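You operate a simulated robot arm through the tools that you are given. There is no shell and no other tool.

Carry out the task below with a simulated robot arm. There is one attempt and no reset: what you move stays moved.

TASK
Test the grey unit's stop button, then restart to the test pattern.
Fine: push it, then twist it free.
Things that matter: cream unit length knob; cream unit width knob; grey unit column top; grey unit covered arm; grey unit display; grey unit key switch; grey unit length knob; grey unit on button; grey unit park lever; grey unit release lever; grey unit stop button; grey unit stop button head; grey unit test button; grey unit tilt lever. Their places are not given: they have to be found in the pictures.

The check looks at the end state, three seconds after you hand in, the way a careful person would. Anything else that was tipped, shoved, dropped, spilled or broken makes it a failure.

THE ROBOT
A 7-joint arm with a two-finger parallel gripper, fixed in place. Base frame: the origin is on the floor under the middle of its stand, x ahead of it, y to its left, z up. Readings come in cm, degrees, newtons and seconds.
It reaches about 147.9 cm from its shoulder. Its first joint turns from -166.0 to 166.0 degrees. Payload 4.4 kg.
The tool frame sits at the grasp point between the pads (the TCP): z along the fingers, y along the line on which they close. The tips reach 2.3 cm beyond it. Largest opening 9.4 cm; finger width 3.8, thickness 1; the body of the gripper, 5.4 by 9.6 cm, starts 3.9 cm behind the TCP.
Orientation is told as [roll, pitch, yaw] about the base's x, y, z axes, in that order, counted from this pose: with the fingers straight down and closing along the base's y, the tool's x points along the base's -x, its y along +y and its z along -z.

THE INTERFACE
- The arm moves only by the tool arm_command. Its arguments are lists of equal length, an entry for each row: "translation": the shift along the base's x, y, z in cm, a list of three; "turn": the turn, a rotation vector about the base's x, y, z in degrees, a list of three; "claw": the opening, from 0 (shut) to 1 (fully open). In form: {"translation": [[dx, dy, dz], ...], "turn": [[wx, wy, wz], ...], "claw": [claw, ...]}. A call has 1 to 20 rows; each row shifts and turns the commanded pose from where the row before left it. Rows are played at 5 a second. More than 5 cm and 8.6 degrees between two rows, or a gripper value outside its range, and nothing of the call is played. Where a pose cannot be reached the arm comes as near as it can. A force on the tool above 40 N (or 10 N above the force at the start of the call, whichever is more), or a blocked arm, ends the call early, and 0.2 s more pass. The fingers move at their own pace (about 7.2 cm/s each) and stop on an object; they squeeze with about 30 N. The grip force told is the motor's: it shows also when the fingers shut on nothing. Time passes only in rows, and 0.2 s behind the last, so rows that do not move let the fingers close. It gives the time, the measured TCP pose, the force on the tool (base axes), the opening and the grip force at its end, in the units of the frame above (readings bear some noise), with the torque about the TCP (base axes, N m) and any sound that the robot's microphone picked up.
- Cameras (640 x 400 px; columns grow to the right, rows downward): "scene" is fixed at [22.06, -49.93, 148.89]; the picture's right is [0.90, -0.43, 0.00], its down [-0.13, -0.29, -0.95] and it looks along [0.40, 0.86, -0.32] (base axes); focal length 357 px, centre (320, 200). "wrist" rides on the gripper at [8.6, 1.6, -7.4] in the tool frame; the picture's right is [-0.18, 0.98, 0.00], its down [-0.58, -0.11, -0.81] and it looks along [-0.79, -0.15, 0.59] (tool axes); focal length 243 px, centre (320, 200).
- snapshot(camera): a new picture of that camera. No time passes.
- probe_pixels(camera, pixels): for up to 12 pixels [column, row] of the newest picture of that camera ("zoom" is the newest enlarged one), the place [x, y, z] in the base frame of the surface seen there, good to about 0.3 cm. No time passes.
- inspect(camera, box): a new picture of the part [left, top, right, bottom] of that camera's present view, enlarged. No time passes.
- finish_job(): hands the job in; it is judged then, once.

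Open the gripper and draw the arm clear of the work before you hand the job in, unless the task says otherwise.

The tools are called after ">>>" as a command line: name --argument value ..., lists and objects as JSON in quotes. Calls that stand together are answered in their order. arm_command: Moves the arm, as the interface text tells. Its arguments: {"type":"object","properties":{"translation":{"type":"array","items":{"type":"array","items":{"type":"number"}}},"turn":{"type":"array","items":{"type":"array","items":{"type":"number"}}},"claw":{"type":"array","items":{"type":"number"}}},"required":["translation","turn","claw"]} The other tools are called the same way: snapshot (camera) takes a picture; probe_pixels (camera, pixels) gives the place of the surface under pixels of a picture; inspect (camera, box) takes an enlarged picture of a part of a camera's view; finish_job () hands the job in.

At the start:

```text
time: 0.0
tool_pos: [48.27, 59.96, 96.85]
ee_rot: [0.0, 0.0, 0.0]
ft_force: [-0.1, -0.6, -0.2]
ft_torque: [-0.01, 0.03, -0.03]
finger_gap: 9.42
finger_force: 0.1
```

scene: 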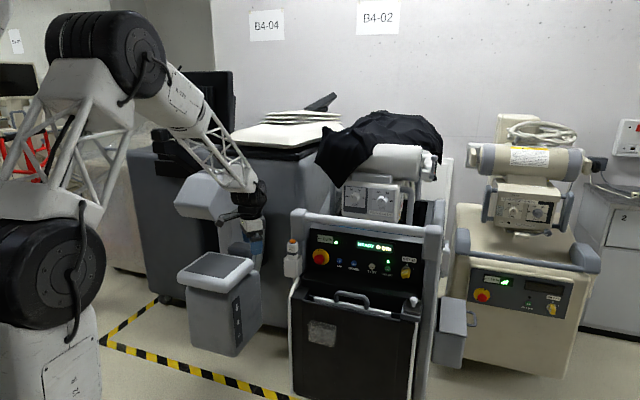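
wrist: 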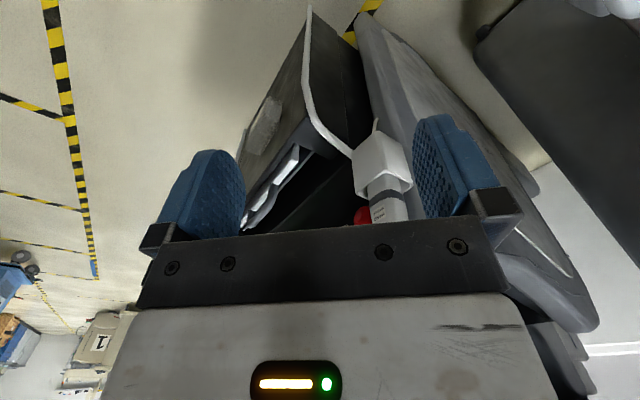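

The scene shows the grey unit in the middle with a panel around (370,260), with a red button at about (320,257). I'll enlarge the panel.

>>> inspect --camera "scene" --box '[280, 200, 450, 306]'

>>> inspect --camera "scene" --box '[300, 100, 460, 230]'

```text
3.76 times, centred on (365, 253) of scene
```

zoom: 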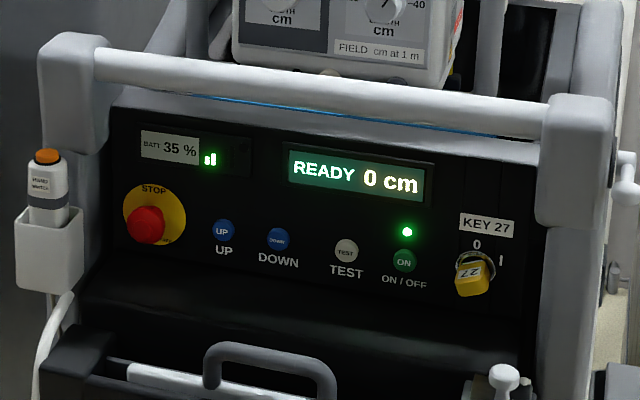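

```text
3.08 times, centred on (380, 165) of scene
```

zoom: 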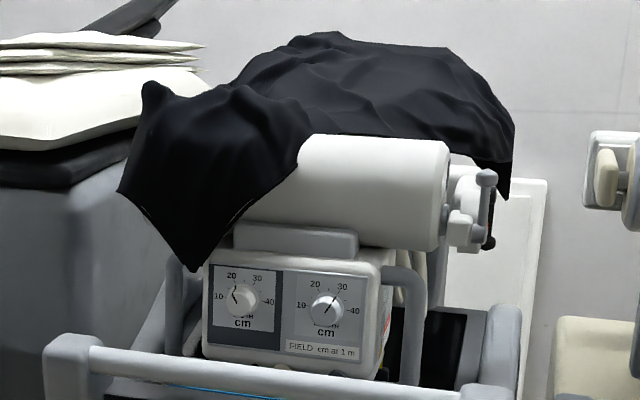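

The panel shows STOP at left, UP/DOWN, TEST, ON/OFF and a key switch (with "0" and "I"). I'll zoom in further on each for the labels.

>>> inspect --camera "scene" --box '[305, 228, 355, 276]'

>>> inspect --camera "scene" --box '[360, 245, 425, 285]'

>>> inspect --camera "scene" --box '[280, 280, 440, 400]'

>>> inspect --camera "scene" --box '[170, 160, 330, 300]'

```text
8.33 times, centred on (330, 252) of scene
```

zoom: 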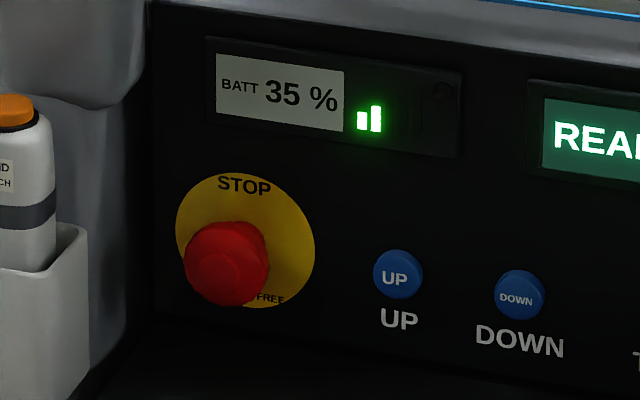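

```text
9.85 times, centred on (392, 265) of scene
```

zoom: 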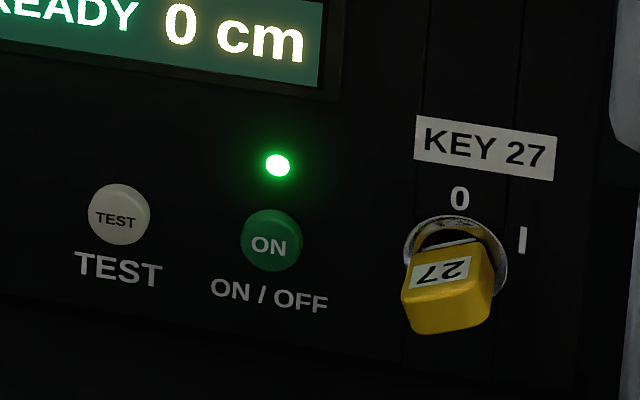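

```text
3.33 times, centred on (360, 340) of scene
```

zoom: 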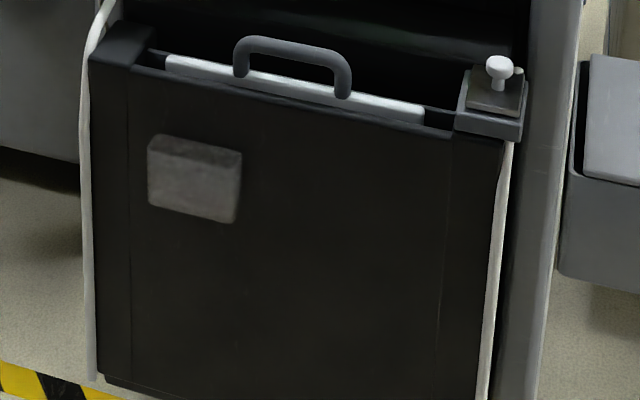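

```text
2.86 times, centred on (250, 230) of scene
```

zoom: 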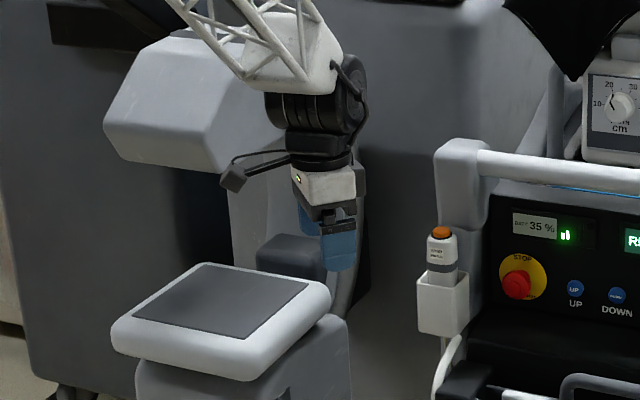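

Next I'll get 3D positions. I take a fresh zoom of the panel and probe the button and panel points.

>>> inspect --camera "scene" --box '[280, 200, 450, 306]'

>>> probe_pixels --camera "zoom" --pixels '[[146, 224], [178, 195], [180, 240], [130, 200], [130, 120], [250, 250], [345, 250], [404, 260], [473, 278], [500, 330], [260, 130], [520, 250]]'

>>> probe_pixels --camera "zoom" --pixels '[[47, 155], [48, 190], [50, 240], [75, 60], [330, 90], [575, 160], [620, 170], [270, 355], [505, 375], [100, 290], [300, 310], [310, 175]]'

```text
3.76 times, centred on (365, 253) of scene
```

zoom: 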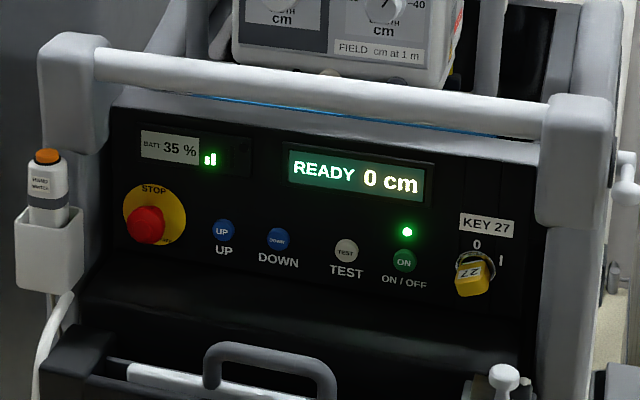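

```text
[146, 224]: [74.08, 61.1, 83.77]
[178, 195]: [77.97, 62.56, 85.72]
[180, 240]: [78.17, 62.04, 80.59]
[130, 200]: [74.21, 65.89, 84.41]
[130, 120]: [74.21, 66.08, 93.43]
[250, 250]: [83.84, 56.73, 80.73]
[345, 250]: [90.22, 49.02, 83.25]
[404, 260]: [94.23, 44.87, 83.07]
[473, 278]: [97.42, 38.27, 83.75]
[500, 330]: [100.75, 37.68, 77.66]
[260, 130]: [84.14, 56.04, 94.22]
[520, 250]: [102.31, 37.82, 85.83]
```

```text
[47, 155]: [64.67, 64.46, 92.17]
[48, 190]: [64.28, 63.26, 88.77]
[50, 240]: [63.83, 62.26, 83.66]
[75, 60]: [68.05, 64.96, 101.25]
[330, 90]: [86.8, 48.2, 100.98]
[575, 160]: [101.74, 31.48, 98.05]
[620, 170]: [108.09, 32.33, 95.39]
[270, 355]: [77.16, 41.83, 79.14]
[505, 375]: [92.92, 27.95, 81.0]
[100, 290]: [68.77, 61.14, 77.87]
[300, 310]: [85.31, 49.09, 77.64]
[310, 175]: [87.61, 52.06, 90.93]
```

The panel lies about in the vertical plane x+y≈140.2, and the outward normal is (-0.71,-0.71,0). I'll probe the neighbouring obstacles: the hand switch holder, tray, handle and bar.

>>> probe_pixels --camera "zoom" --pixels '[[20, 225], [44, 225], [80, 225], [80, 260], [64, 180], [60, 205], [97, 150], [88, 250], [105, 100], [210, 370], [330, 385], [325, 365]]'

>>> probe_pixels --camera "zoom" --pixels '[[505, 365], [520, 390], [170, 260], [160, 75], [520, 125], [60, 340], [120, 330], [200, 320], [400, 350], [140, 206], [158, 240], [133, 225]]'

>>> snapshot --camera "wrist"

```text
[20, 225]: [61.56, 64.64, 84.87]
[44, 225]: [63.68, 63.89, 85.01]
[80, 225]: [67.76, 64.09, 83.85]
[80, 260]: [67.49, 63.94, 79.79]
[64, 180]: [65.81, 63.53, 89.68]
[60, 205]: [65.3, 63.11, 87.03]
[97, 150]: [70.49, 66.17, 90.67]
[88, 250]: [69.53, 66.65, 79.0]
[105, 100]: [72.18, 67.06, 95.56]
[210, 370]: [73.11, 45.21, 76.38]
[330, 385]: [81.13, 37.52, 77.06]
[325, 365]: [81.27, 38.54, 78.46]
```

```text
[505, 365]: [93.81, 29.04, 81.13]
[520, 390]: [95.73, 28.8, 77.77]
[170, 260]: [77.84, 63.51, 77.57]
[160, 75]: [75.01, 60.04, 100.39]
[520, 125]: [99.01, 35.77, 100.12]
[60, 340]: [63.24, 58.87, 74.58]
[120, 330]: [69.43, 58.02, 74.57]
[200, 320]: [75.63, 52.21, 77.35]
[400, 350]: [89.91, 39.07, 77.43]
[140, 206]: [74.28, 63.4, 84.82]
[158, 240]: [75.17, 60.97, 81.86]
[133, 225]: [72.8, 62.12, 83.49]
```

```text
taken
```

wrist: 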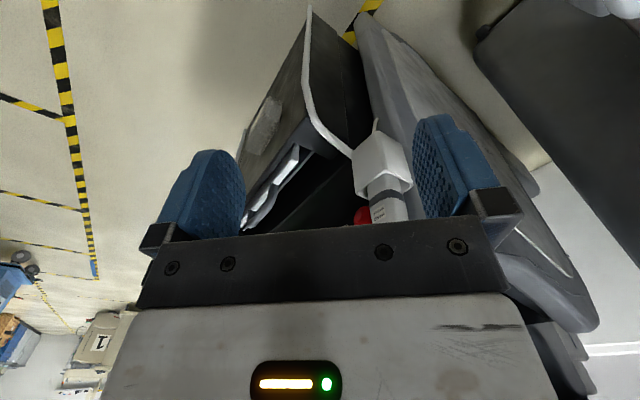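

I now have the neighbours: holder right face near u≈2.5, shelf at z≈77.5, bar at z≈100. I'll zoom very tight on the stop label to find the twist direction and the head's exact place.

>>> inspect --camera "scene" --box '[310, 245, 334, 260]'

>>> probe_pixels --camera "zoom" --pixels '[[260, 300], [320, 300], [200, 300], [380, 300], [260, 220], [320, 220], [400, 250], [450, 300], [440, 200], [300, 140], [200, 200], [420, 360]]'

```text
16.00 times, centred on (322, 252) of scene
```

zoom: 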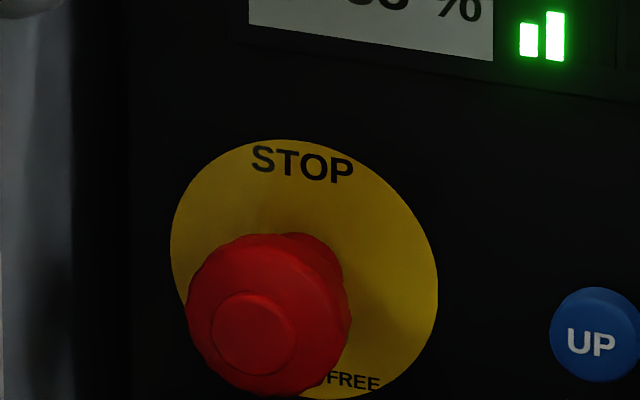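

```text
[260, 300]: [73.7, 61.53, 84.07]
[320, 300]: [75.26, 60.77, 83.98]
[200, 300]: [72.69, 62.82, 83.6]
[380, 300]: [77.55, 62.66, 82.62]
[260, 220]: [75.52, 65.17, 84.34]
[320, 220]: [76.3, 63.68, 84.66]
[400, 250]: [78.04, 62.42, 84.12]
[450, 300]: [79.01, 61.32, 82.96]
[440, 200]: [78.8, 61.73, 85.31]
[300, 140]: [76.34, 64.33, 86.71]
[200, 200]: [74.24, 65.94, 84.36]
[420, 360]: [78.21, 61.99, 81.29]
```

The head (about 4 cm wide) sits near u≈8.6, z≈83.1, with its face about 3.5 cm off the panel; the arrow text beside "FREE" is hidden. Before moving, I check what's around the gripper: the objects at (205,195), (215,268) and (240,310).

>>> snapshot --camera "scene"

>>> probe_pixels --camera "scene" --pixels '[[205, 195], [215, 265], [240, 310], [255, 265], [285, 180], [250, 215], [236, 252], [400, 155], [320, 165], [232, 215], [450, 320], [395, 330]]'

```text
taken
```

scene: 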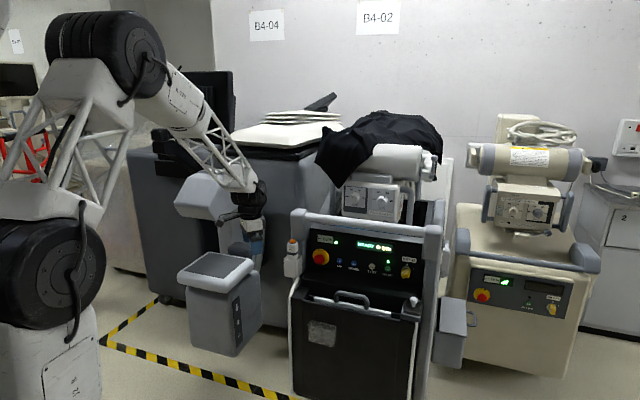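

```text
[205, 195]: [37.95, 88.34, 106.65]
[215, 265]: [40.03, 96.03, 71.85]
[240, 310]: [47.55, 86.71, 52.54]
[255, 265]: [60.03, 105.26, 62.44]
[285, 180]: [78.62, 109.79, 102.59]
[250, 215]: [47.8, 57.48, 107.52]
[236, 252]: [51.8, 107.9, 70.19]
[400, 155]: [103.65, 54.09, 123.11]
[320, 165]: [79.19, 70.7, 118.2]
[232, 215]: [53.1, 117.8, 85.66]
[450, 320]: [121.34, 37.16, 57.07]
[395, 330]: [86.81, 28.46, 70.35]
```

The surroundings are clear by more than 25 cm. I back off a little toward the base and yaw the tool +60° to test the wrist's range, heading to a pose with the camera on the right side of the gripper.

>>> arm_command --translation '[[0, -2, 0.5], [0, -2, 0.5], [0, -2, 0.5], [0, -2, 0.5], [0, -2, 0.5], [0, -2, 0.5], [0, -1, 0]]' --turn '[[0, 0, 8.5], [0, 0, 8.5], [0, 0, 8.5], [0, 0, 8.5], [0, 0, 8.5], [0, 0, 8.5], [0, 0, 8.5]]' --claw '[0.5, 0.5, 0.5, 0.5, 0.5, 0.5, 0.5]'

>>> snapshot --camera "scene"

```text
time: 1.6
tool_pos: [48.23, 46.84, 99.72]
ee_rot: [-0.1, 0.0, 59.6]
ft_force: [-0.3, -0.4, 0.0]
ft_torque: [0.02, -0.04, 0.0]
finger_gap: 4.72
finger_force: 0.0
```

```text
taken
```

scene: 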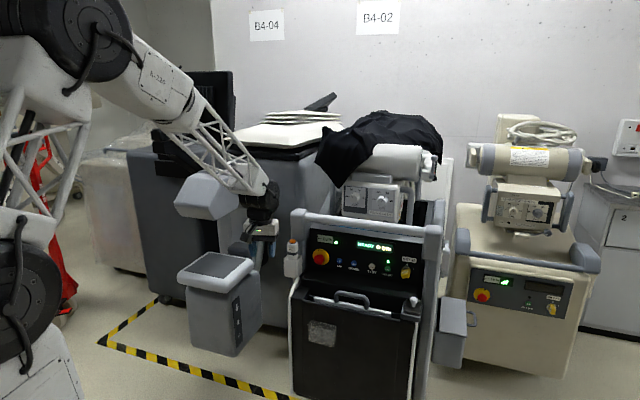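

The pose tracked fine (yaw 59.6). I continue the yaw to +135.

>>> arm_command --translation '[[0, 0, 0], [0, 0, 0], [0, 0, 0], [0, 0, 0], [0, 0, 0], [0, 0, 0], [0, 0, 0], [0, 0, 0], [0, 0, 0]]' --turn '[[0, 0, 8.389], [0, 0, 8.389], [0, 0, 8.389], [0, 0, 8.389], [0, 0, 8.389], [0, 0, 8.389], [0, 0, 8.389], [0, 0, 8.389], [0, 0, 8.388]]' --claw '[0.5, 0.5, 0.5, 0.5, 0.5, 0.5, 0.5, 0.5, 0.5]'

>>> snapshot --camera "scene"

```text
time: 3.6
tool_pos: [48.21, 46.93, 99.83]
ee_rot: [0.0, 0.0, 135.0]
ft_force: [1.2, 0.1, -0.2]
ft_torque: [0.02, -0.01, -0.02]
finger_gap: 4.68
finger_force: 0.1
```

```text
taken
```

scene: 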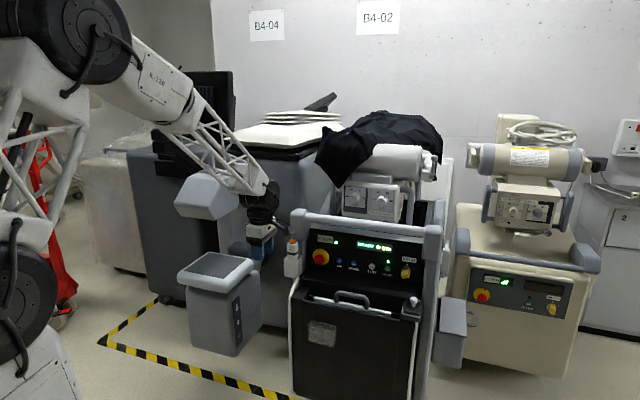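

Yaw is at 135°. Next I pitch the fingers up to horizontal, pointing into the panel along (0.71,0.71,0), while moving the TCP to a standoff about 18 cm in front of the panel.

>>> arm_command --translation '[[1.6, 0.18, -0.64], [1.6, 0.18, -0.64], [1.6, 0.18, -0.64], [1.6, 0.18, -0.64], [1.6, 0.18, -0.64], [1.6, 0.18, -0.64], [1.6, 0.18, -0.64], [1.6, 0.18, -0.64], [1.6, 0.18, -0.64], [1.6, 0.18, -0.64], [1.6, 0.18, -0.64]]' --turn '[[5.786, -5.786, 0], [5.786, -5.786, 0], [5.786, -5.786, 0], [5.786, -5.786, 0], [5.786, -5.786, 0], [5.786, -5.786, 0], [5.786, -5.786, 0], [5.786, -5.786, 0], [5.786, -5.786, 0], [5.786, -5.786, 0], [5.786, -5.786, 0]]' --claw '[0.5, 0.5, 0.5, 0.5, 0.5, 0.5, 0.5, 0.5, 0.5, 0.5, 0.5]'

>>> snapshot --camera "scene"

>>> snapshot --camera "wrist"

```text
time: 6.0
tool_pos: [61.04, 49.52, 101.43]
ee_rot: [-61.7, 0.2, 133.9]
ft_force: [-0.1, -0.1, -0.2]
ft_torque: [0.03, -0.02, 0.01]
finger_gap: 4.68
finger_force: 0.0
out of reach, approached as far as the arm can: row 7, 8, 9, 10, 11
```

```text
taken
```

scene: 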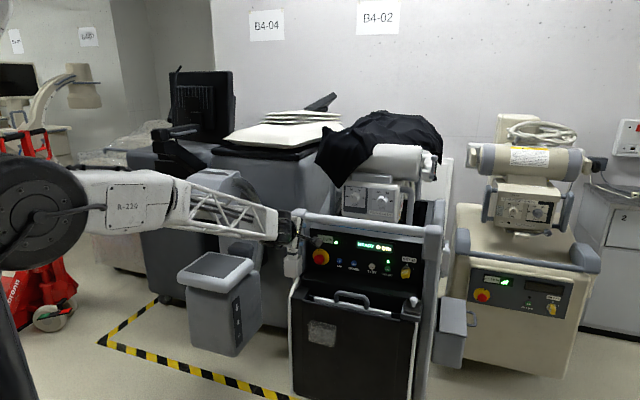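

```text
taken
```

wrist: 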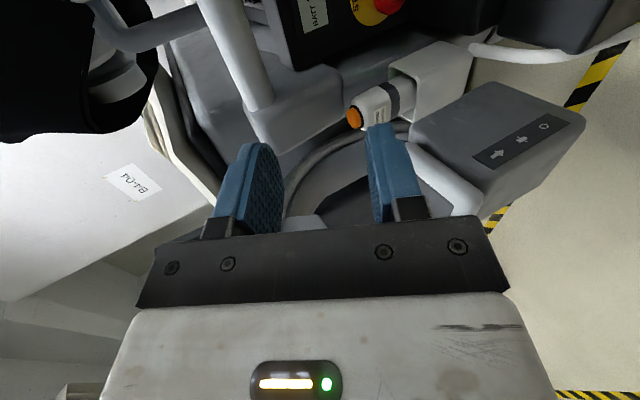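

The arm could not reach a horizontal tool that close to its base (it stopped at pitch ≈62°, z 101). Contact poses are further out, so I move the commanded pose forward along the panel normal and see whether it becomes reachable.

>>> arm_command --translation '[[1.4, 1.4, 0], [1.4, 1.4, 0], [1.4, 1.4, 0]]' --turn '[[0, 0, 0], [0, 0, 0], [0, 0, 0]]' --claw '[0.5, 0.5, 0.5]'

>>> snapshot --camera "scene"

```text
time: 6.8
tool_pos: [65.31, 53.79, 101.41]
ee_rot: [-61.7, 0.2, 133.9]
ft_force: [0.4, 0.8, 0.2]
ft_torque: [0.04, 0.0, -0.02]
finger_gap: 4.73
finger_force: 0.1
```

```text
taken
```

scene: 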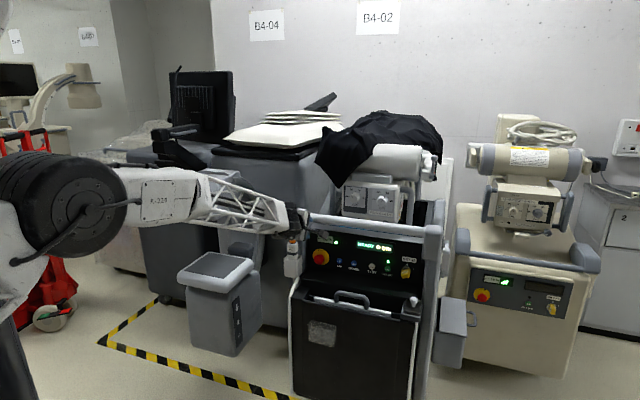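

The commanded pose restarts from the reached one, and it's now at (65.3,53.8,101.4). I try pitching further at this more forward position while lowering a bit.

>>> arm_command --translation '[[0, 0, -1.5], [0, 0, -1.5], [0, 0, -1.5], [0, 0, -1.5]]' --turn '[[5.0, -5.0, 0], [5.0, -5.0, 0], [5.0, -5.0, 0], [5.0, -5.0, 0]]' --claw '[0.5, 0.5, 0.5, 0.5]'

>>> snapshot --camera "scene"

```text
time: 7.8
tool_pos: [66.91, 52.57, 96.8]
ee_rot: [-84.0, 1.7, 127.6]
ft_force: [0.9, 1.0, 0.7]
ft_torque: [-0.06, -0.01, 0.0]
finger_gap: 4.7
finger_force: 0.0
out of reach, approached as far as the arm can: row 1, 2, 3
```

```text
taken
```

scene: 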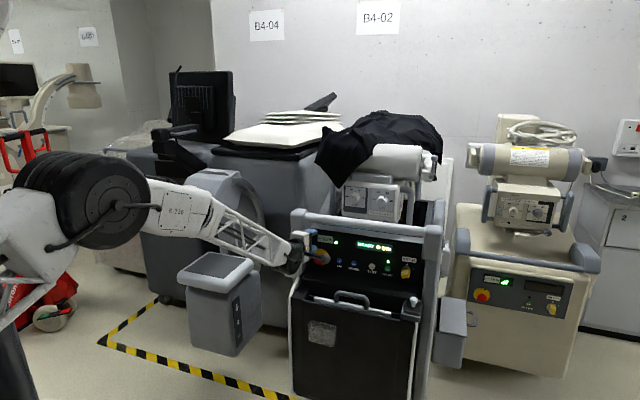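

It's nearly horizontal now (pitch −84, yaw 127.6). I correct the yaw and pitch and lower toward the stop button's height, staying about 12 cm out from the panel.

>>> arm_command --translation '[[0.2, 0.7, -1.5], [0.2, 0.7, -1.5], [0.2, 0.7, -1.5], [0.2, 0.7, -1.5]]' --turn '[[1.0, -1.0, 1.85], [1.0, -1.0, 1.85], [1.0, -1.0, 1.85], [1.0, -1.0, 1.85]]' --claw '[0.5, 0.5, 0.5, 0.5]'

>>> snapshot --camera "scene"

>>> snapshot --camera "wrist"

```text
time: 8.8
tool_pos: [67.62, 55.33, 90.74]
ee_rot: [-89.5, 1.2, 134.8]
ft_force: [0.1, 0.2, 0.4]
ft_torque: [0.0, 0.0, 0.03]
finger_gap: 4.7
finger_force: 0.1
```

```text
taken
```

scene: 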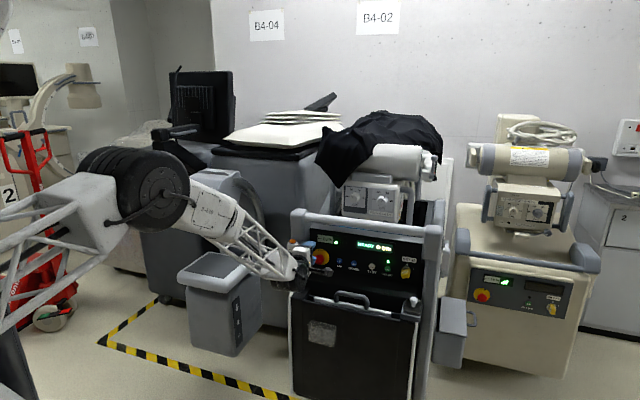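

```text
taken
```

wrist: 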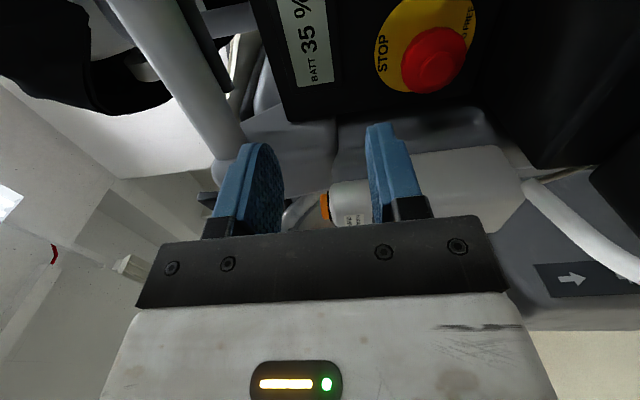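

The tool is now horizontal at (67.6,55.3,90.7), and the wrist view shows the stop label at (430,50). I zoom in on it to read the twist direction.

>>> inspect --camera "wrist" --box '[365, 0, 495, 100]'

>>> inspect --camera "scene" --box '[270, 220, 350, 300]'

```text
4.00 times, centred on (430, 50) of wrist
```

zoom: 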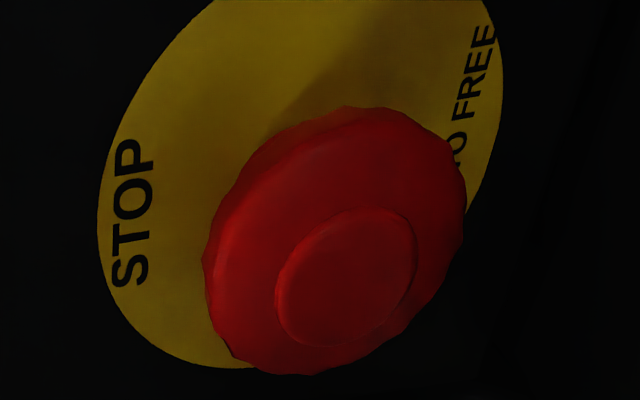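

```text
5.00 times, centred on (310, 260) of scene
```

zoom: 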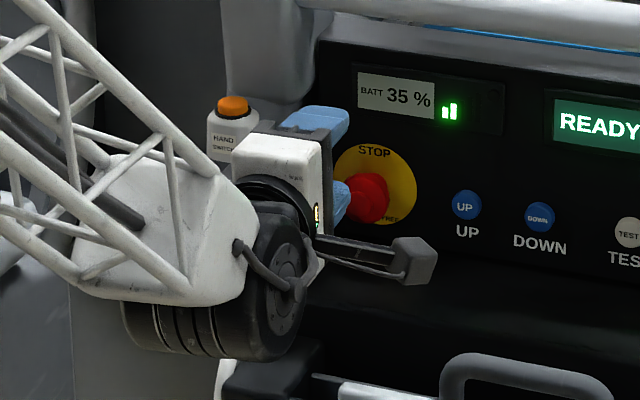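

The text reads "… TO FREE", but the head hides the rest. I probe the wrist joint's extents to see how far I can lower without touching the tray or holder.

>>> probe_pixels --camera "zoom" --pixels '[[200, 355], [260, 350], [300, 290], [150, 330], [410, 260], [340, 210], [315, 118], [280, 150], [235, 110], [225, 140], [130, 270], [290, 390]]'

>>> inspect --camera "scene" --box '[260, 210, 440, 330]'

```text
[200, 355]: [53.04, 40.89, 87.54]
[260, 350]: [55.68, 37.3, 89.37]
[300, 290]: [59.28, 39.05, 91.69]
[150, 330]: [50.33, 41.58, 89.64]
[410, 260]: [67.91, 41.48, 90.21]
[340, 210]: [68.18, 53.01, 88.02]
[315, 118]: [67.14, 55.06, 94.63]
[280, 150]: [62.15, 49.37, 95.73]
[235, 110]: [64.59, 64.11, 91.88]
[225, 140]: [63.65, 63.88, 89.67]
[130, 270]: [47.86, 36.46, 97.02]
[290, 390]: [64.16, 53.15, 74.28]
```

```text
3.33 times, centred on (350, 270) of scene
```

zoom: 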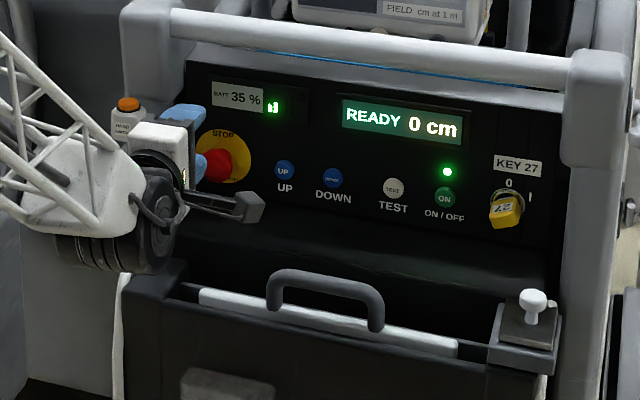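

The wrist joint is well outside the tray (about 30 cm out from the panel), so lowering is safe. I lower 7.2 cm to the button's height, keeping 12 cm out, for a view of the lower label.

>>> arm_command --translation '[[0, 0, -1.8], [0, 0, -1.8], [0, 0, -1.8], [0, 0, -1.8]]' --turn '[[0, 0, 0], [0, 0, 0], [0, 0, 0], [0, 0, 0]]' --claw '[0.5, 0.5, 0.5, 0.5]'

>>> snapshot --camera "wrist"

>>> inspect --camera "scene" --box '[250, 210, 450, 330]'

```text
time: 9.8
tool_pos: [67.63, 55.31, 83.48]
ee_rot: [-89.5, 1.3, 134.9]
ft_force: [-0.2, -0.8, 0.6]
ft_torque: [0.0, -0.01, 0.01]
finger_gap: 4.7
finger_force: 0.0
```

```text
taken
```

wrist: 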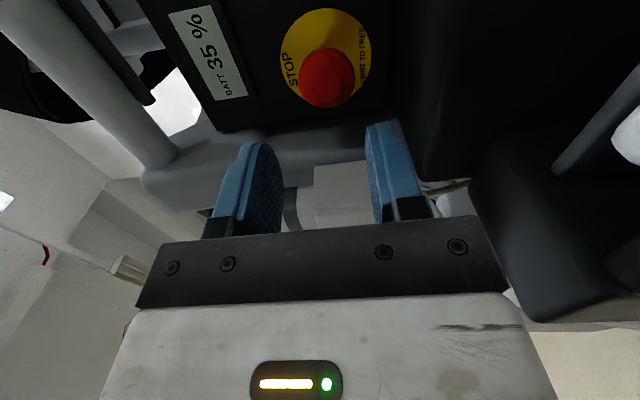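

```text
3.20 times, centred on (350, 270) of scene
```

zoom: 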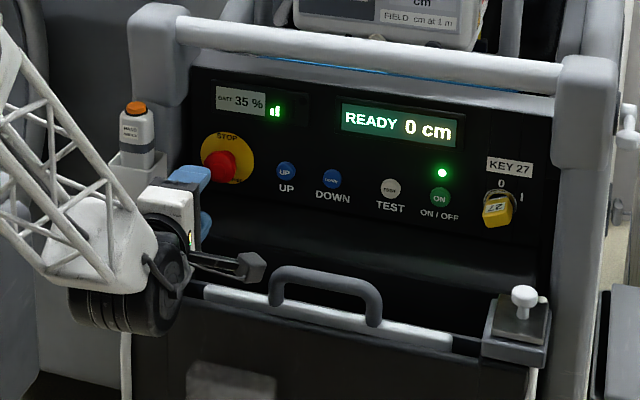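

The label is now visible in the wrist view around (362,50). I zoom in on it.

>>> inspect --camera "wrist" --box '[275, 0, 385, 115]'

>>> probe_pixels --camera "wrist" --pixels '[[325, 75], [305, 75], [345, 75], [326, 60], [326, 100], [300, 40], [355, 30], [320, 190], [350, 190], [300, 150], [345, 215], [460, 195]]'

```text
3.48 times, centred on (330, 58) of wrist
```

zoom: 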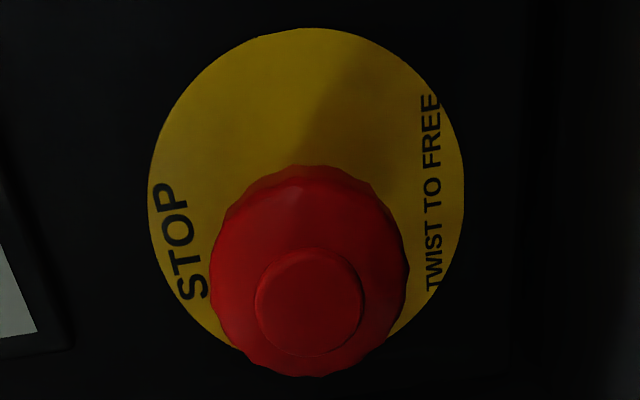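

```text
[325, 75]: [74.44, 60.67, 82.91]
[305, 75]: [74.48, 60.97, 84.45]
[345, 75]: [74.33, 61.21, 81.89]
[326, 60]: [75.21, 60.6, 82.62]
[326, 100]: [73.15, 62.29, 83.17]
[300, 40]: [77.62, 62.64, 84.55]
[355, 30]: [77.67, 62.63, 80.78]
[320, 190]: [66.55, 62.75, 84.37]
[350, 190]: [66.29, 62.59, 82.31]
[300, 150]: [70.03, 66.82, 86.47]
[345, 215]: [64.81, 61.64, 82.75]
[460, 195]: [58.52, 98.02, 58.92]
```

The label says "TWIST TO FREE" with no arrow, so I'll try clockwise first, as is usual. Head centre is at u≈8.65, z≈83.0, face ≈3.6 cm off the panel. I close the fingers and advance to just short of the head.

>>> arm_command --translation '[[0, 0, -0.2], [0, 0, -0.2], [0.95, 0.95, 0], [0.95, 0.95, 0], [0.95, 0.95, 0], [0.95, 0.95, 0]]' --turn '[[0, 0, 0], [0, 0, 0], [0, 0, 0], [0, 0, 0], [0, 0, 0], [0, 0, 0]]' --claw '[0, 0, 0, 0, 0, 0]'

>>> snapshot --camera "wrist"

>>> inspect --camera "scene" --box '[270, 225, 390, 305]'

```text
time: 11.2
tool_pos: [71.44, 59.11, 83.05]
ee_rot: [-89.3, 1.3, 134.8]
ft_force: [0.3, 0.5, -0.3]
ft_torque: [0.02, 0.0, 0.0]
finger_gap: 0.0
finger_force: 29.8
```

```text
taken
```

wrist: 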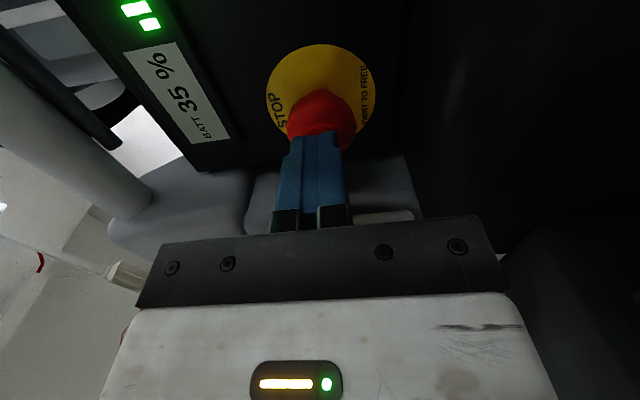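

```text
5.00 times, centred on (330, 265) of scene
```

zoom: 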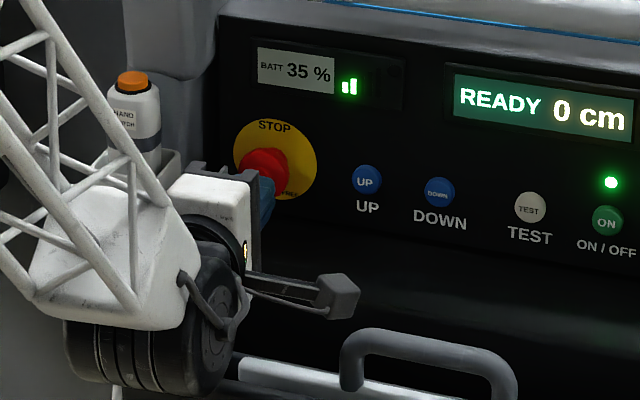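

Fingers are centred on the head with about 0.9 cm to go, and READY is still showing. I push in small steps along the normal and watch force and sound.

>>> arm_command --translation '[[0.2, 0.2, 0], [0.2, 0.2, 0], [0.2, 0.2, 0], [0.18, 0.18, 0], [0.15, 0.15, 0], [0.15, 0.15, 0], [0.15, 0.15, 0]]' --turn '[[0, 0, 0], [0, 0, 0], [0, 0, 0], [0, 0, 0], [0, 0, 0], [0, 0, 0], [0, 0, 0]]' --claw '[0, 0, 0, 0, 0, 0, 0]'

>>> inspect --camera "scene" --box '[270, 225, 430, 305]'

```text
time: 12.9
tool_pos: [72.52, 60.15, 83.19]
ee_rot: [-89.5, 1.2, 134.7]
ft_force: [-25.9, -20.8, 13.3]
ft_torque: [0.15, -0.2, 0.16]
finger_gap: 0.0
finger_force: 29.6
heard: click
stopped in row 7: the force on the tool passed its limit at 42 N (the readings are from after the stop); the commanded pose is now the measured one
```

```text
4.00 times, centred on (350, 265) of scene
```

zoom: 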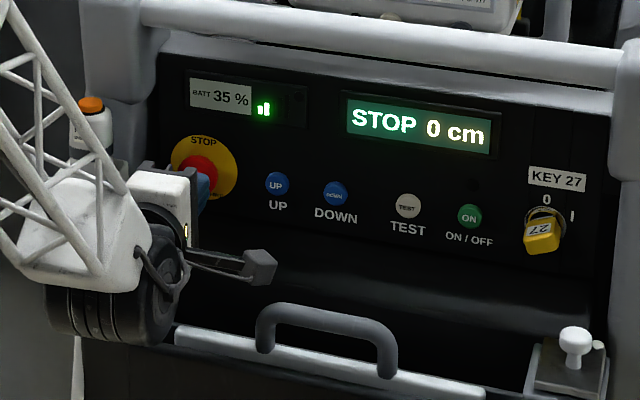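

A click was heard and the display now reads "STOP 0 cm", so the button is latched in. I back off 4 cm and look at the head's new depth.

>>> arm_command --translation '[[-0.35, -0.35, 0], [-0.7, -0.7, -0.05], [-0.9, -0.9, -0.1], [-0.9, -0.9, 0]]' --turn '[[0, 0, 0], [0, 0, 0], [0, 0, 0], [0, 0, 0]]' --claw '[0, 0, 0, 0]'

>>> snapshot --camera "wrist"

>>> inspect --camera "scene" --box '[295, 235, 355, 275]'

```text
time: 13.9
tool_pos: [69.73, 57.48, 82.99]
ee_rot: [-89.5, 1.2, 134.8]
ft_force: [-0.4, 0.4, -0.2]
ft_torque: [0.01, -0.02, -0.01]
finger_gap: 0.01
finger_force: 29.8
```

```text
taken
```

wrist: 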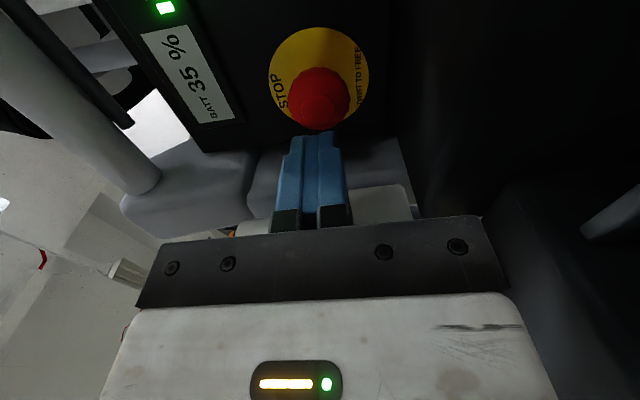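

```text
10.00 times, centred on (325, 255) of scene
```

zoom: 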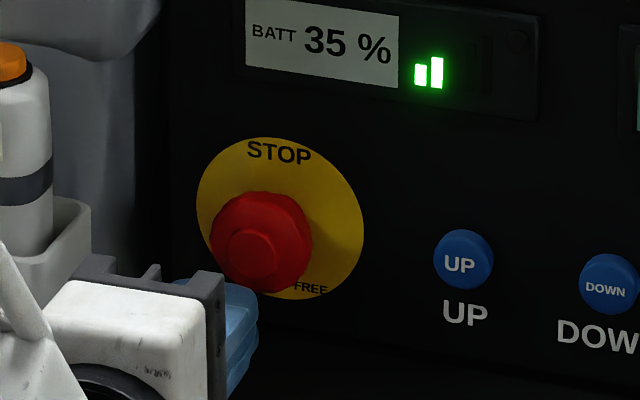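

The head sits deeper now. I probe its face and rim from both views to place the grip.

>>> probe_pixels --camera "wrist" --pixels '[[320, 85], [320, 105], [305, 98], [338, 98], [320, 72], [300, 95], [345, 95], [322, 120]]'

>>> probe_pixels --camera "zoom" --pixels '[[253, 252], [225, 240], [295, 240], [265, 200], [250, 285], [305, 235], [215, 235], [275, 195]]'

>>> inspect --camera "wrist" --box '[260, 20, 390, 140]'

```text
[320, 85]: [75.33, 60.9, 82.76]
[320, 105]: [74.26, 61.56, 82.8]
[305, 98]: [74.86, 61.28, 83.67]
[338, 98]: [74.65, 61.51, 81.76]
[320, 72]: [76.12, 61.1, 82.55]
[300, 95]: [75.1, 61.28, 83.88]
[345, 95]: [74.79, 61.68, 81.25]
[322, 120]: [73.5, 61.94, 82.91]
```

```text
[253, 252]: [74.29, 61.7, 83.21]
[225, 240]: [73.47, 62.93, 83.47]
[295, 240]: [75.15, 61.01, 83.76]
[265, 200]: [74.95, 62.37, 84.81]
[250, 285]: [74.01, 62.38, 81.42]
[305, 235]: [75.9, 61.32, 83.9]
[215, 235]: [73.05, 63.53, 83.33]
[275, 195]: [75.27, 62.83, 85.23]
```

```text
3.33 times, centred on (325, 80) of wrist
```

zoom: 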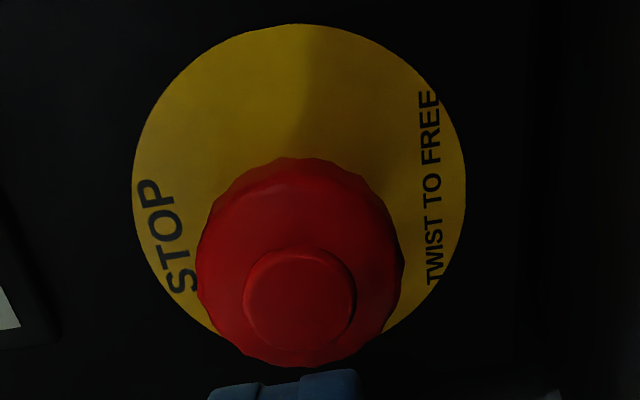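

The latched head face is at about 2.9 cm, centre u≈8.8, z≈83.0. I open to about 6.4 cm and pre-rotate the tool counter-clockwise 54° at the standoff, so I can then twist clockwise with the camera swinging from top to right.

>>> arm_command --translation '[[0, 0, 0], [0, 0, 0], [0, 0, 0], [0, 0, 0], [0.05, -0.05, 0], [0.05, -0.05, 0], [0, 0, 0]]' --turn '[[-5.44, -5.44, 0], [-5.44, -5.44, 0], [-5.44, -5.44, 0], [-5.44, -5.44, 0], [-5.44, -5.44, 0], [-5.44, -5.44, 0], [-5.44, -5.44, 0]]' --claw '[0.68, 0.68, 0.68, 0.68, 0.68, 0.68, 0.68]'

>>> snapshot --camera "wrist"

>>> inspect --camera "scene" --box '[230, 205, 390, 315]'

```text
time: 15.5
tool_pos: [69.73, 57.32, 82.92]
ee_rot: [-89.8, 55.2, 134.6]
ft_force: [-0.2, -0.6, -0.5]
ft_torque: [-0.02, 0.0, 0.02]
finger_gap: 6.37
finger_force: 0.2
```

```text
taken
```

wrist: 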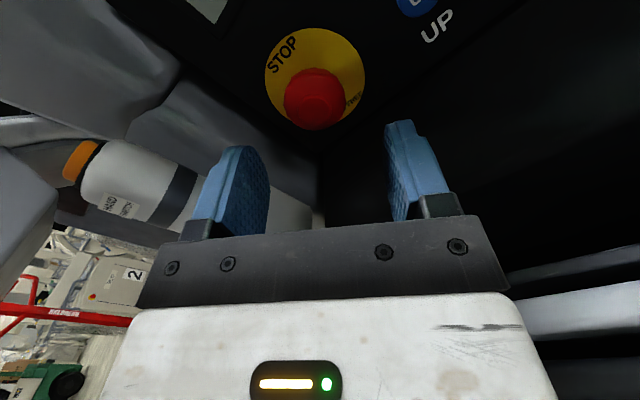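

```text
3.64 times, centred on (310, 260) of scene
```

zoom: 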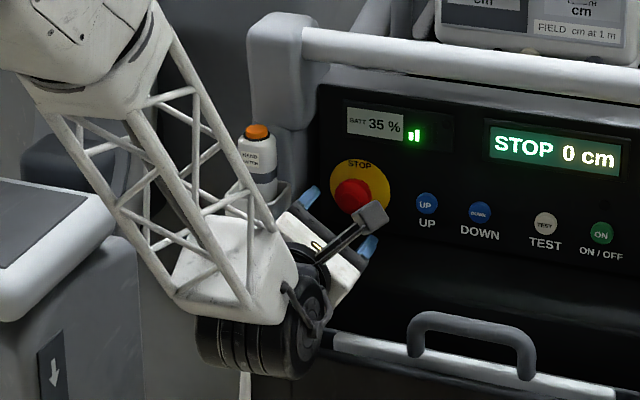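

The rotation was reached, with the fingers straddling the head direction. The forearm truss is near the hand-switch holder in view, so I probe distances before advancing.

>>> probe_pixels --camera "zoom" --pixels '[[230, 165], [262, 215], [250, 270], [260, 150], [275, 185], [310, 197], [370, 245], [372, 215], [290, 280], [280, 215], [300, 235], [185, 60]]'

>>> snapshot --camera "scene"

```text
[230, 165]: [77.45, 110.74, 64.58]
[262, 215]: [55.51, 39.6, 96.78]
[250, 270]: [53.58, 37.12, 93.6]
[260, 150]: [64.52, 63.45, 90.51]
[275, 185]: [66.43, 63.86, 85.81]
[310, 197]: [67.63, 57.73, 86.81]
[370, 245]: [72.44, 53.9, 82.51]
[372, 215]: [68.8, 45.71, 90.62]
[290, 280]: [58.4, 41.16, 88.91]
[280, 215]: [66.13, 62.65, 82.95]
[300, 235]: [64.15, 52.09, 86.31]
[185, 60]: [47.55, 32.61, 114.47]
```

```text
taken
```

scene: 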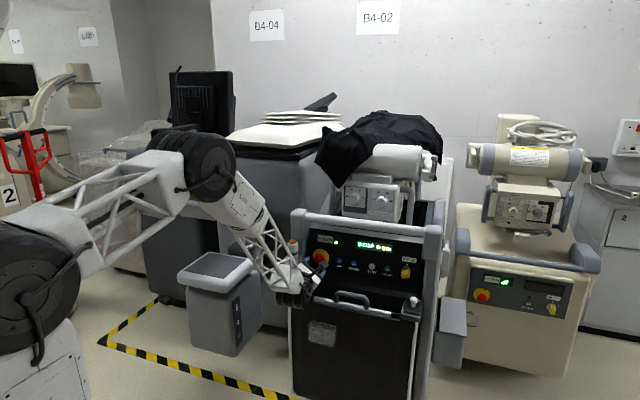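

The forearm is around 30 cm out from the panel, well clear of the holder. I advance the open fingers around the head to about 3.6 cm TCP offset.

>>> arm_command --translation '[[0.8, 0.8, 0.03], [0.8, 0.8, 0.03], [0.8, 0.8, 0], [0.7, 0.7, 0], [0.5, 0.5, 0], [0.4, 0.4, 0]]' --turn '[[0, 0, 0], [0, 0, 0], [0, 0, 0], [0, 0, 0], [0, 0, 0], [0, 0, 0]]' --claw '[0.68, 0.68, 0.68, 0.68, 0.68, 0.68]'

>>> snapshot --camera "wrist"

>>> inspect --camera "scene" --box '[270, 225, 390, 305]'

```text
time: 16.9
tool_pos: [73.78, 61.37, 83.04]
ee_rot: [-89.8, 55.2, 134.7]
ft_force: [-0.1, -0.1, 0.3]
ft_torque: [0.03, -0.04, 0.0]
finger_gap: 6.38
finger_force: 0.0
```

```text
taken
```

wrist: 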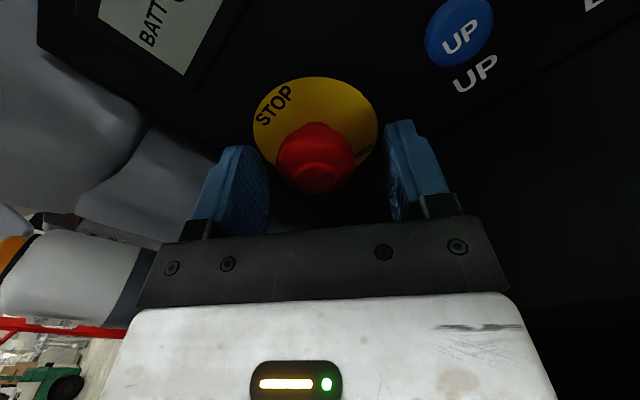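

```text
5.00 times, centred on (330, 265) of scene
```

zoom: 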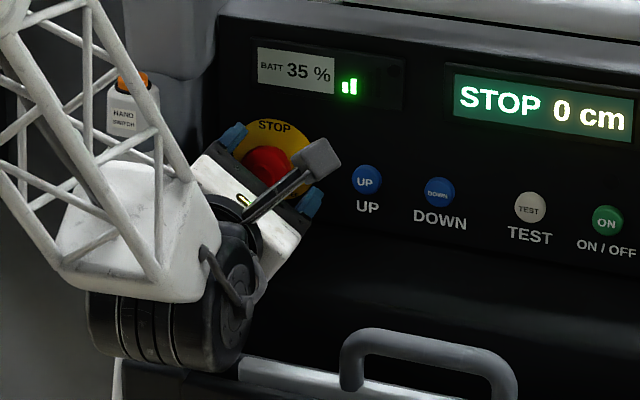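

The head at (316,165) sits nicely between the two pads. I close the fingers on its rim.

>>> arm_command --translation '[[0, 0, 0], [0, 0, 0], [0, 0, 0]]' --turn '[[0, 0, 0], [0, 0, 0], [0, 0, 0]]' --claw '[0.4, 0.3, 0.3]'

>>> snapshot --camera "wrist"

```text
time: 17.8
tool_pos: [73.75, 61.48, 83.18]
ee_rot: [-90.0, 55.1, 134.5]
ft_force: [-10.7, 3.3, 1.2]
ft_torque: [0.18, -0.17, 0.58]
finger_gap: 3.96
finger_force: 44.8
stopped in row 3: the force on the tool passed its limit at 42 N (the readings are from after the stop); the commanded pose is now the measured one
```

```text
taken
```

wrist: 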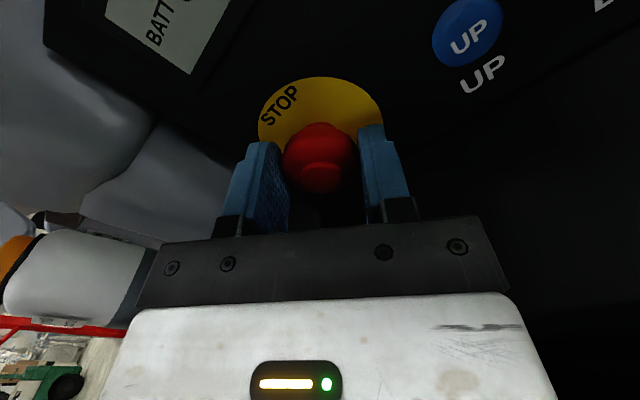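

The pads hold the head at a gap of 3.96 cm with a small side load. I ease the tool slightly left to relieve it and begin a small clockwise twist (+ about the panel direction).

>>> arm_command --translation '[[-0.06, 0.06, 0], [0, 0, 0], [0, 0, 0]]' --turn '[[0, 0, 0], [2.8, 2.8, 0], [2.8, 2.8, 0]]' --claw '[0.3, 0.3, 0.3]'

```text
time: 18.6
tool_pos: [73.78, 61.43, 83.21]
ee_rot: [-90.0, 47.2, 134.6]
ft_force: [3.0, -7.6, 2.8]
ft_torque: [0.21, -0.27, 0.24]
finger_gap: 3.94
finger_force: 45.3
```

The twist moves easily with little torque. I continue clockwise by about 36° and listen for a click.

>>> arm_command --translation '[[0, 0, 0], [0, 0, 0], [0, 0, 0], [0, 0, 0], [0, 0, 0], [0, 0, 0]]' --turn '[[4.24, 4.24, 0], [4.24, 4.24, 0], [4.24, 4.24, 0], [4.24, 4.24, 0], [4.24, 4.24, 0], [4.24, 4.24, 0]]' --claw '[0.3, 0.3, 0.3, 0.3, 0.3, 0.3]'

>>> snapshot --camera "wrist"

>>> inspect --camera "scene" --box '[270, 225, 430, 305]'

```text
time: 20.0
tool_pos: [73.81, 61.26, 83.02]
ee_rot: [-89.6, 12.0, 134.6]
ft_force: [2.2, -7.2, -0.2]
ft_torque: [0.3, -0.39, -0.03]
finger_gap: 3.93
finger_force: 45.2
stopped in row 6: the force on the tool passed its limit at 41 N (the readings are from after the stop); the commanded pose is now the measured one
```

```text
taken
```

wrist: 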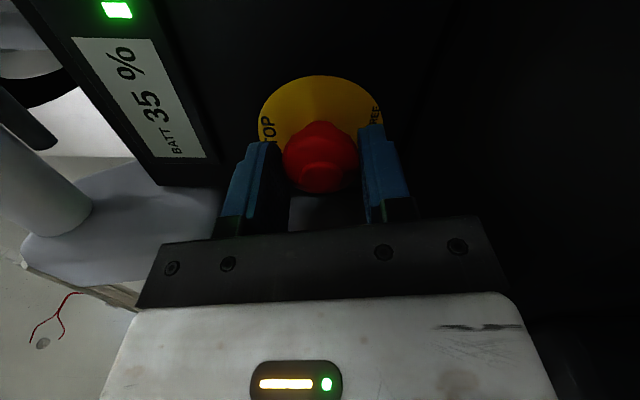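

```text
4.00 times, centred on (350, 265) of scene
```

zoom: 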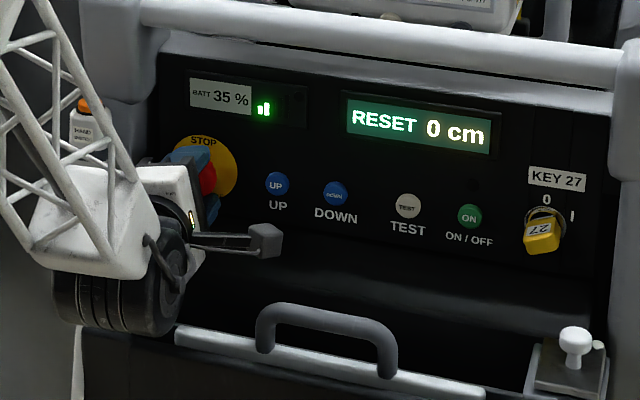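

The display changed to "RESET 0 cm", so the stop has released. I open the fingers fully off the head, without moving, then draw straight back.

>>> arm_command --translation '[[0, 0, 0], [0, 0, 0], [-0.3, -0.3, 0], [-0.7, -0.7, 0], [-0.9, -0.9, 0], [-0.9, -0.9, 0], [-0.9, -0.9, 0], [-0.9, -0.9, 0]]' --turn '[[0, 0, 0], [0, 0, 0], [0, 0, 0], [0, 0, 0], [0, 0, 0], [0, 0, 0], [0, 0, 0], [0, 0, 0]]' --claw '[0.68, 0.68, 0.68, 0.68, 0.68, 0.68, 0.68, 0.68]'

>>> snapshot --camera "wrist"

>>> inspect --camera "scene" --box '[270, 225, 430, 305]'

```text
time: 21.8
tool_pos: [69.15, 56.87, 83.02]
ee_rot: [-89.6, 12.1, 134.7]
ft_force: [-0.5, -0.5, -0.4]
ft_torque: [0.01, -0.03, -0.05]
finger_gap: 6.4
finger_force: 0.0
```

```text
taken
```

wrist: 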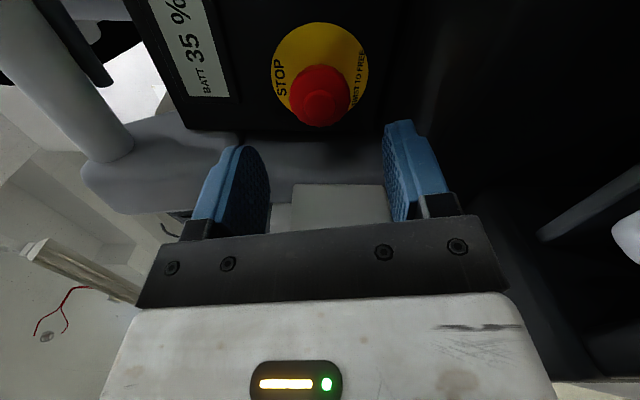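

```text
4.00 times, centred on (350, 265) of scene
```

zoom: 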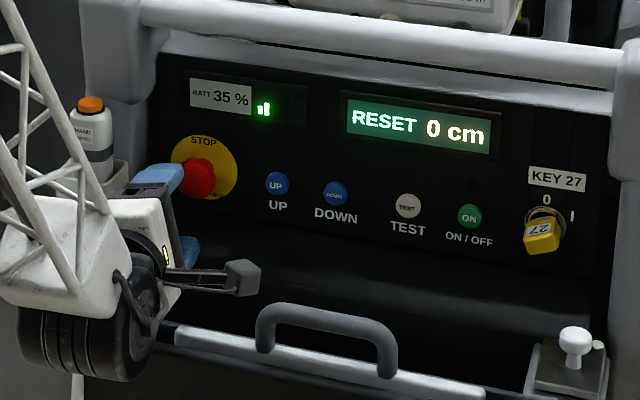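

The display reads "RESET". I check that the head is out at its original depth (about 3.6 cm) and look closely at the button.

>>> probe_pixels --camera "wrist" --pixels '[[320, 85], [320, 100], [305, 95], [335, 95], [322, 108]]'

>>> inspect --camera "scene" --box '[310, 245, 334, 260]'

>>> inspect --camera "scene" --box '[360, 225, 425, 285]'

```text
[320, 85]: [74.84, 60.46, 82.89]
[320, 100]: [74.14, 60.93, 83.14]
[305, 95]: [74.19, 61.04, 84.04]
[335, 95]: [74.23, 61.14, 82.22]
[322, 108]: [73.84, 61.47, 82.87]
```

```text
16.00 times, centred on (322, 252) of scene
```

zoom: 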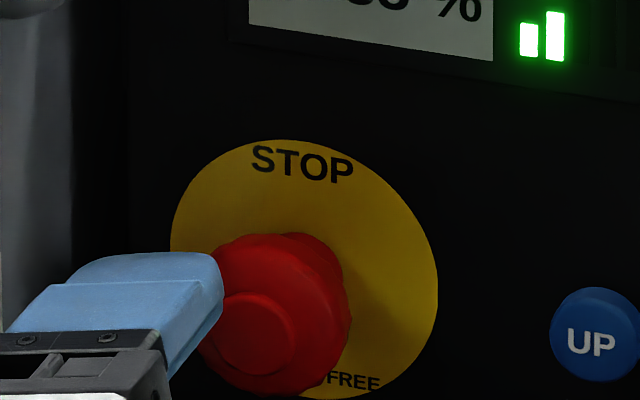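

```text
6.67 times, centred on (392, 255) of scene
```

zoom: 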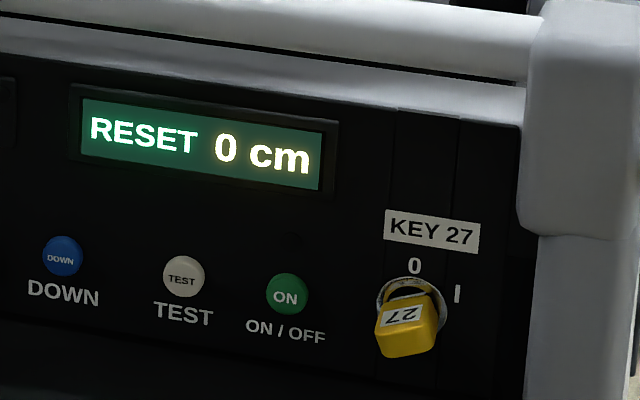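

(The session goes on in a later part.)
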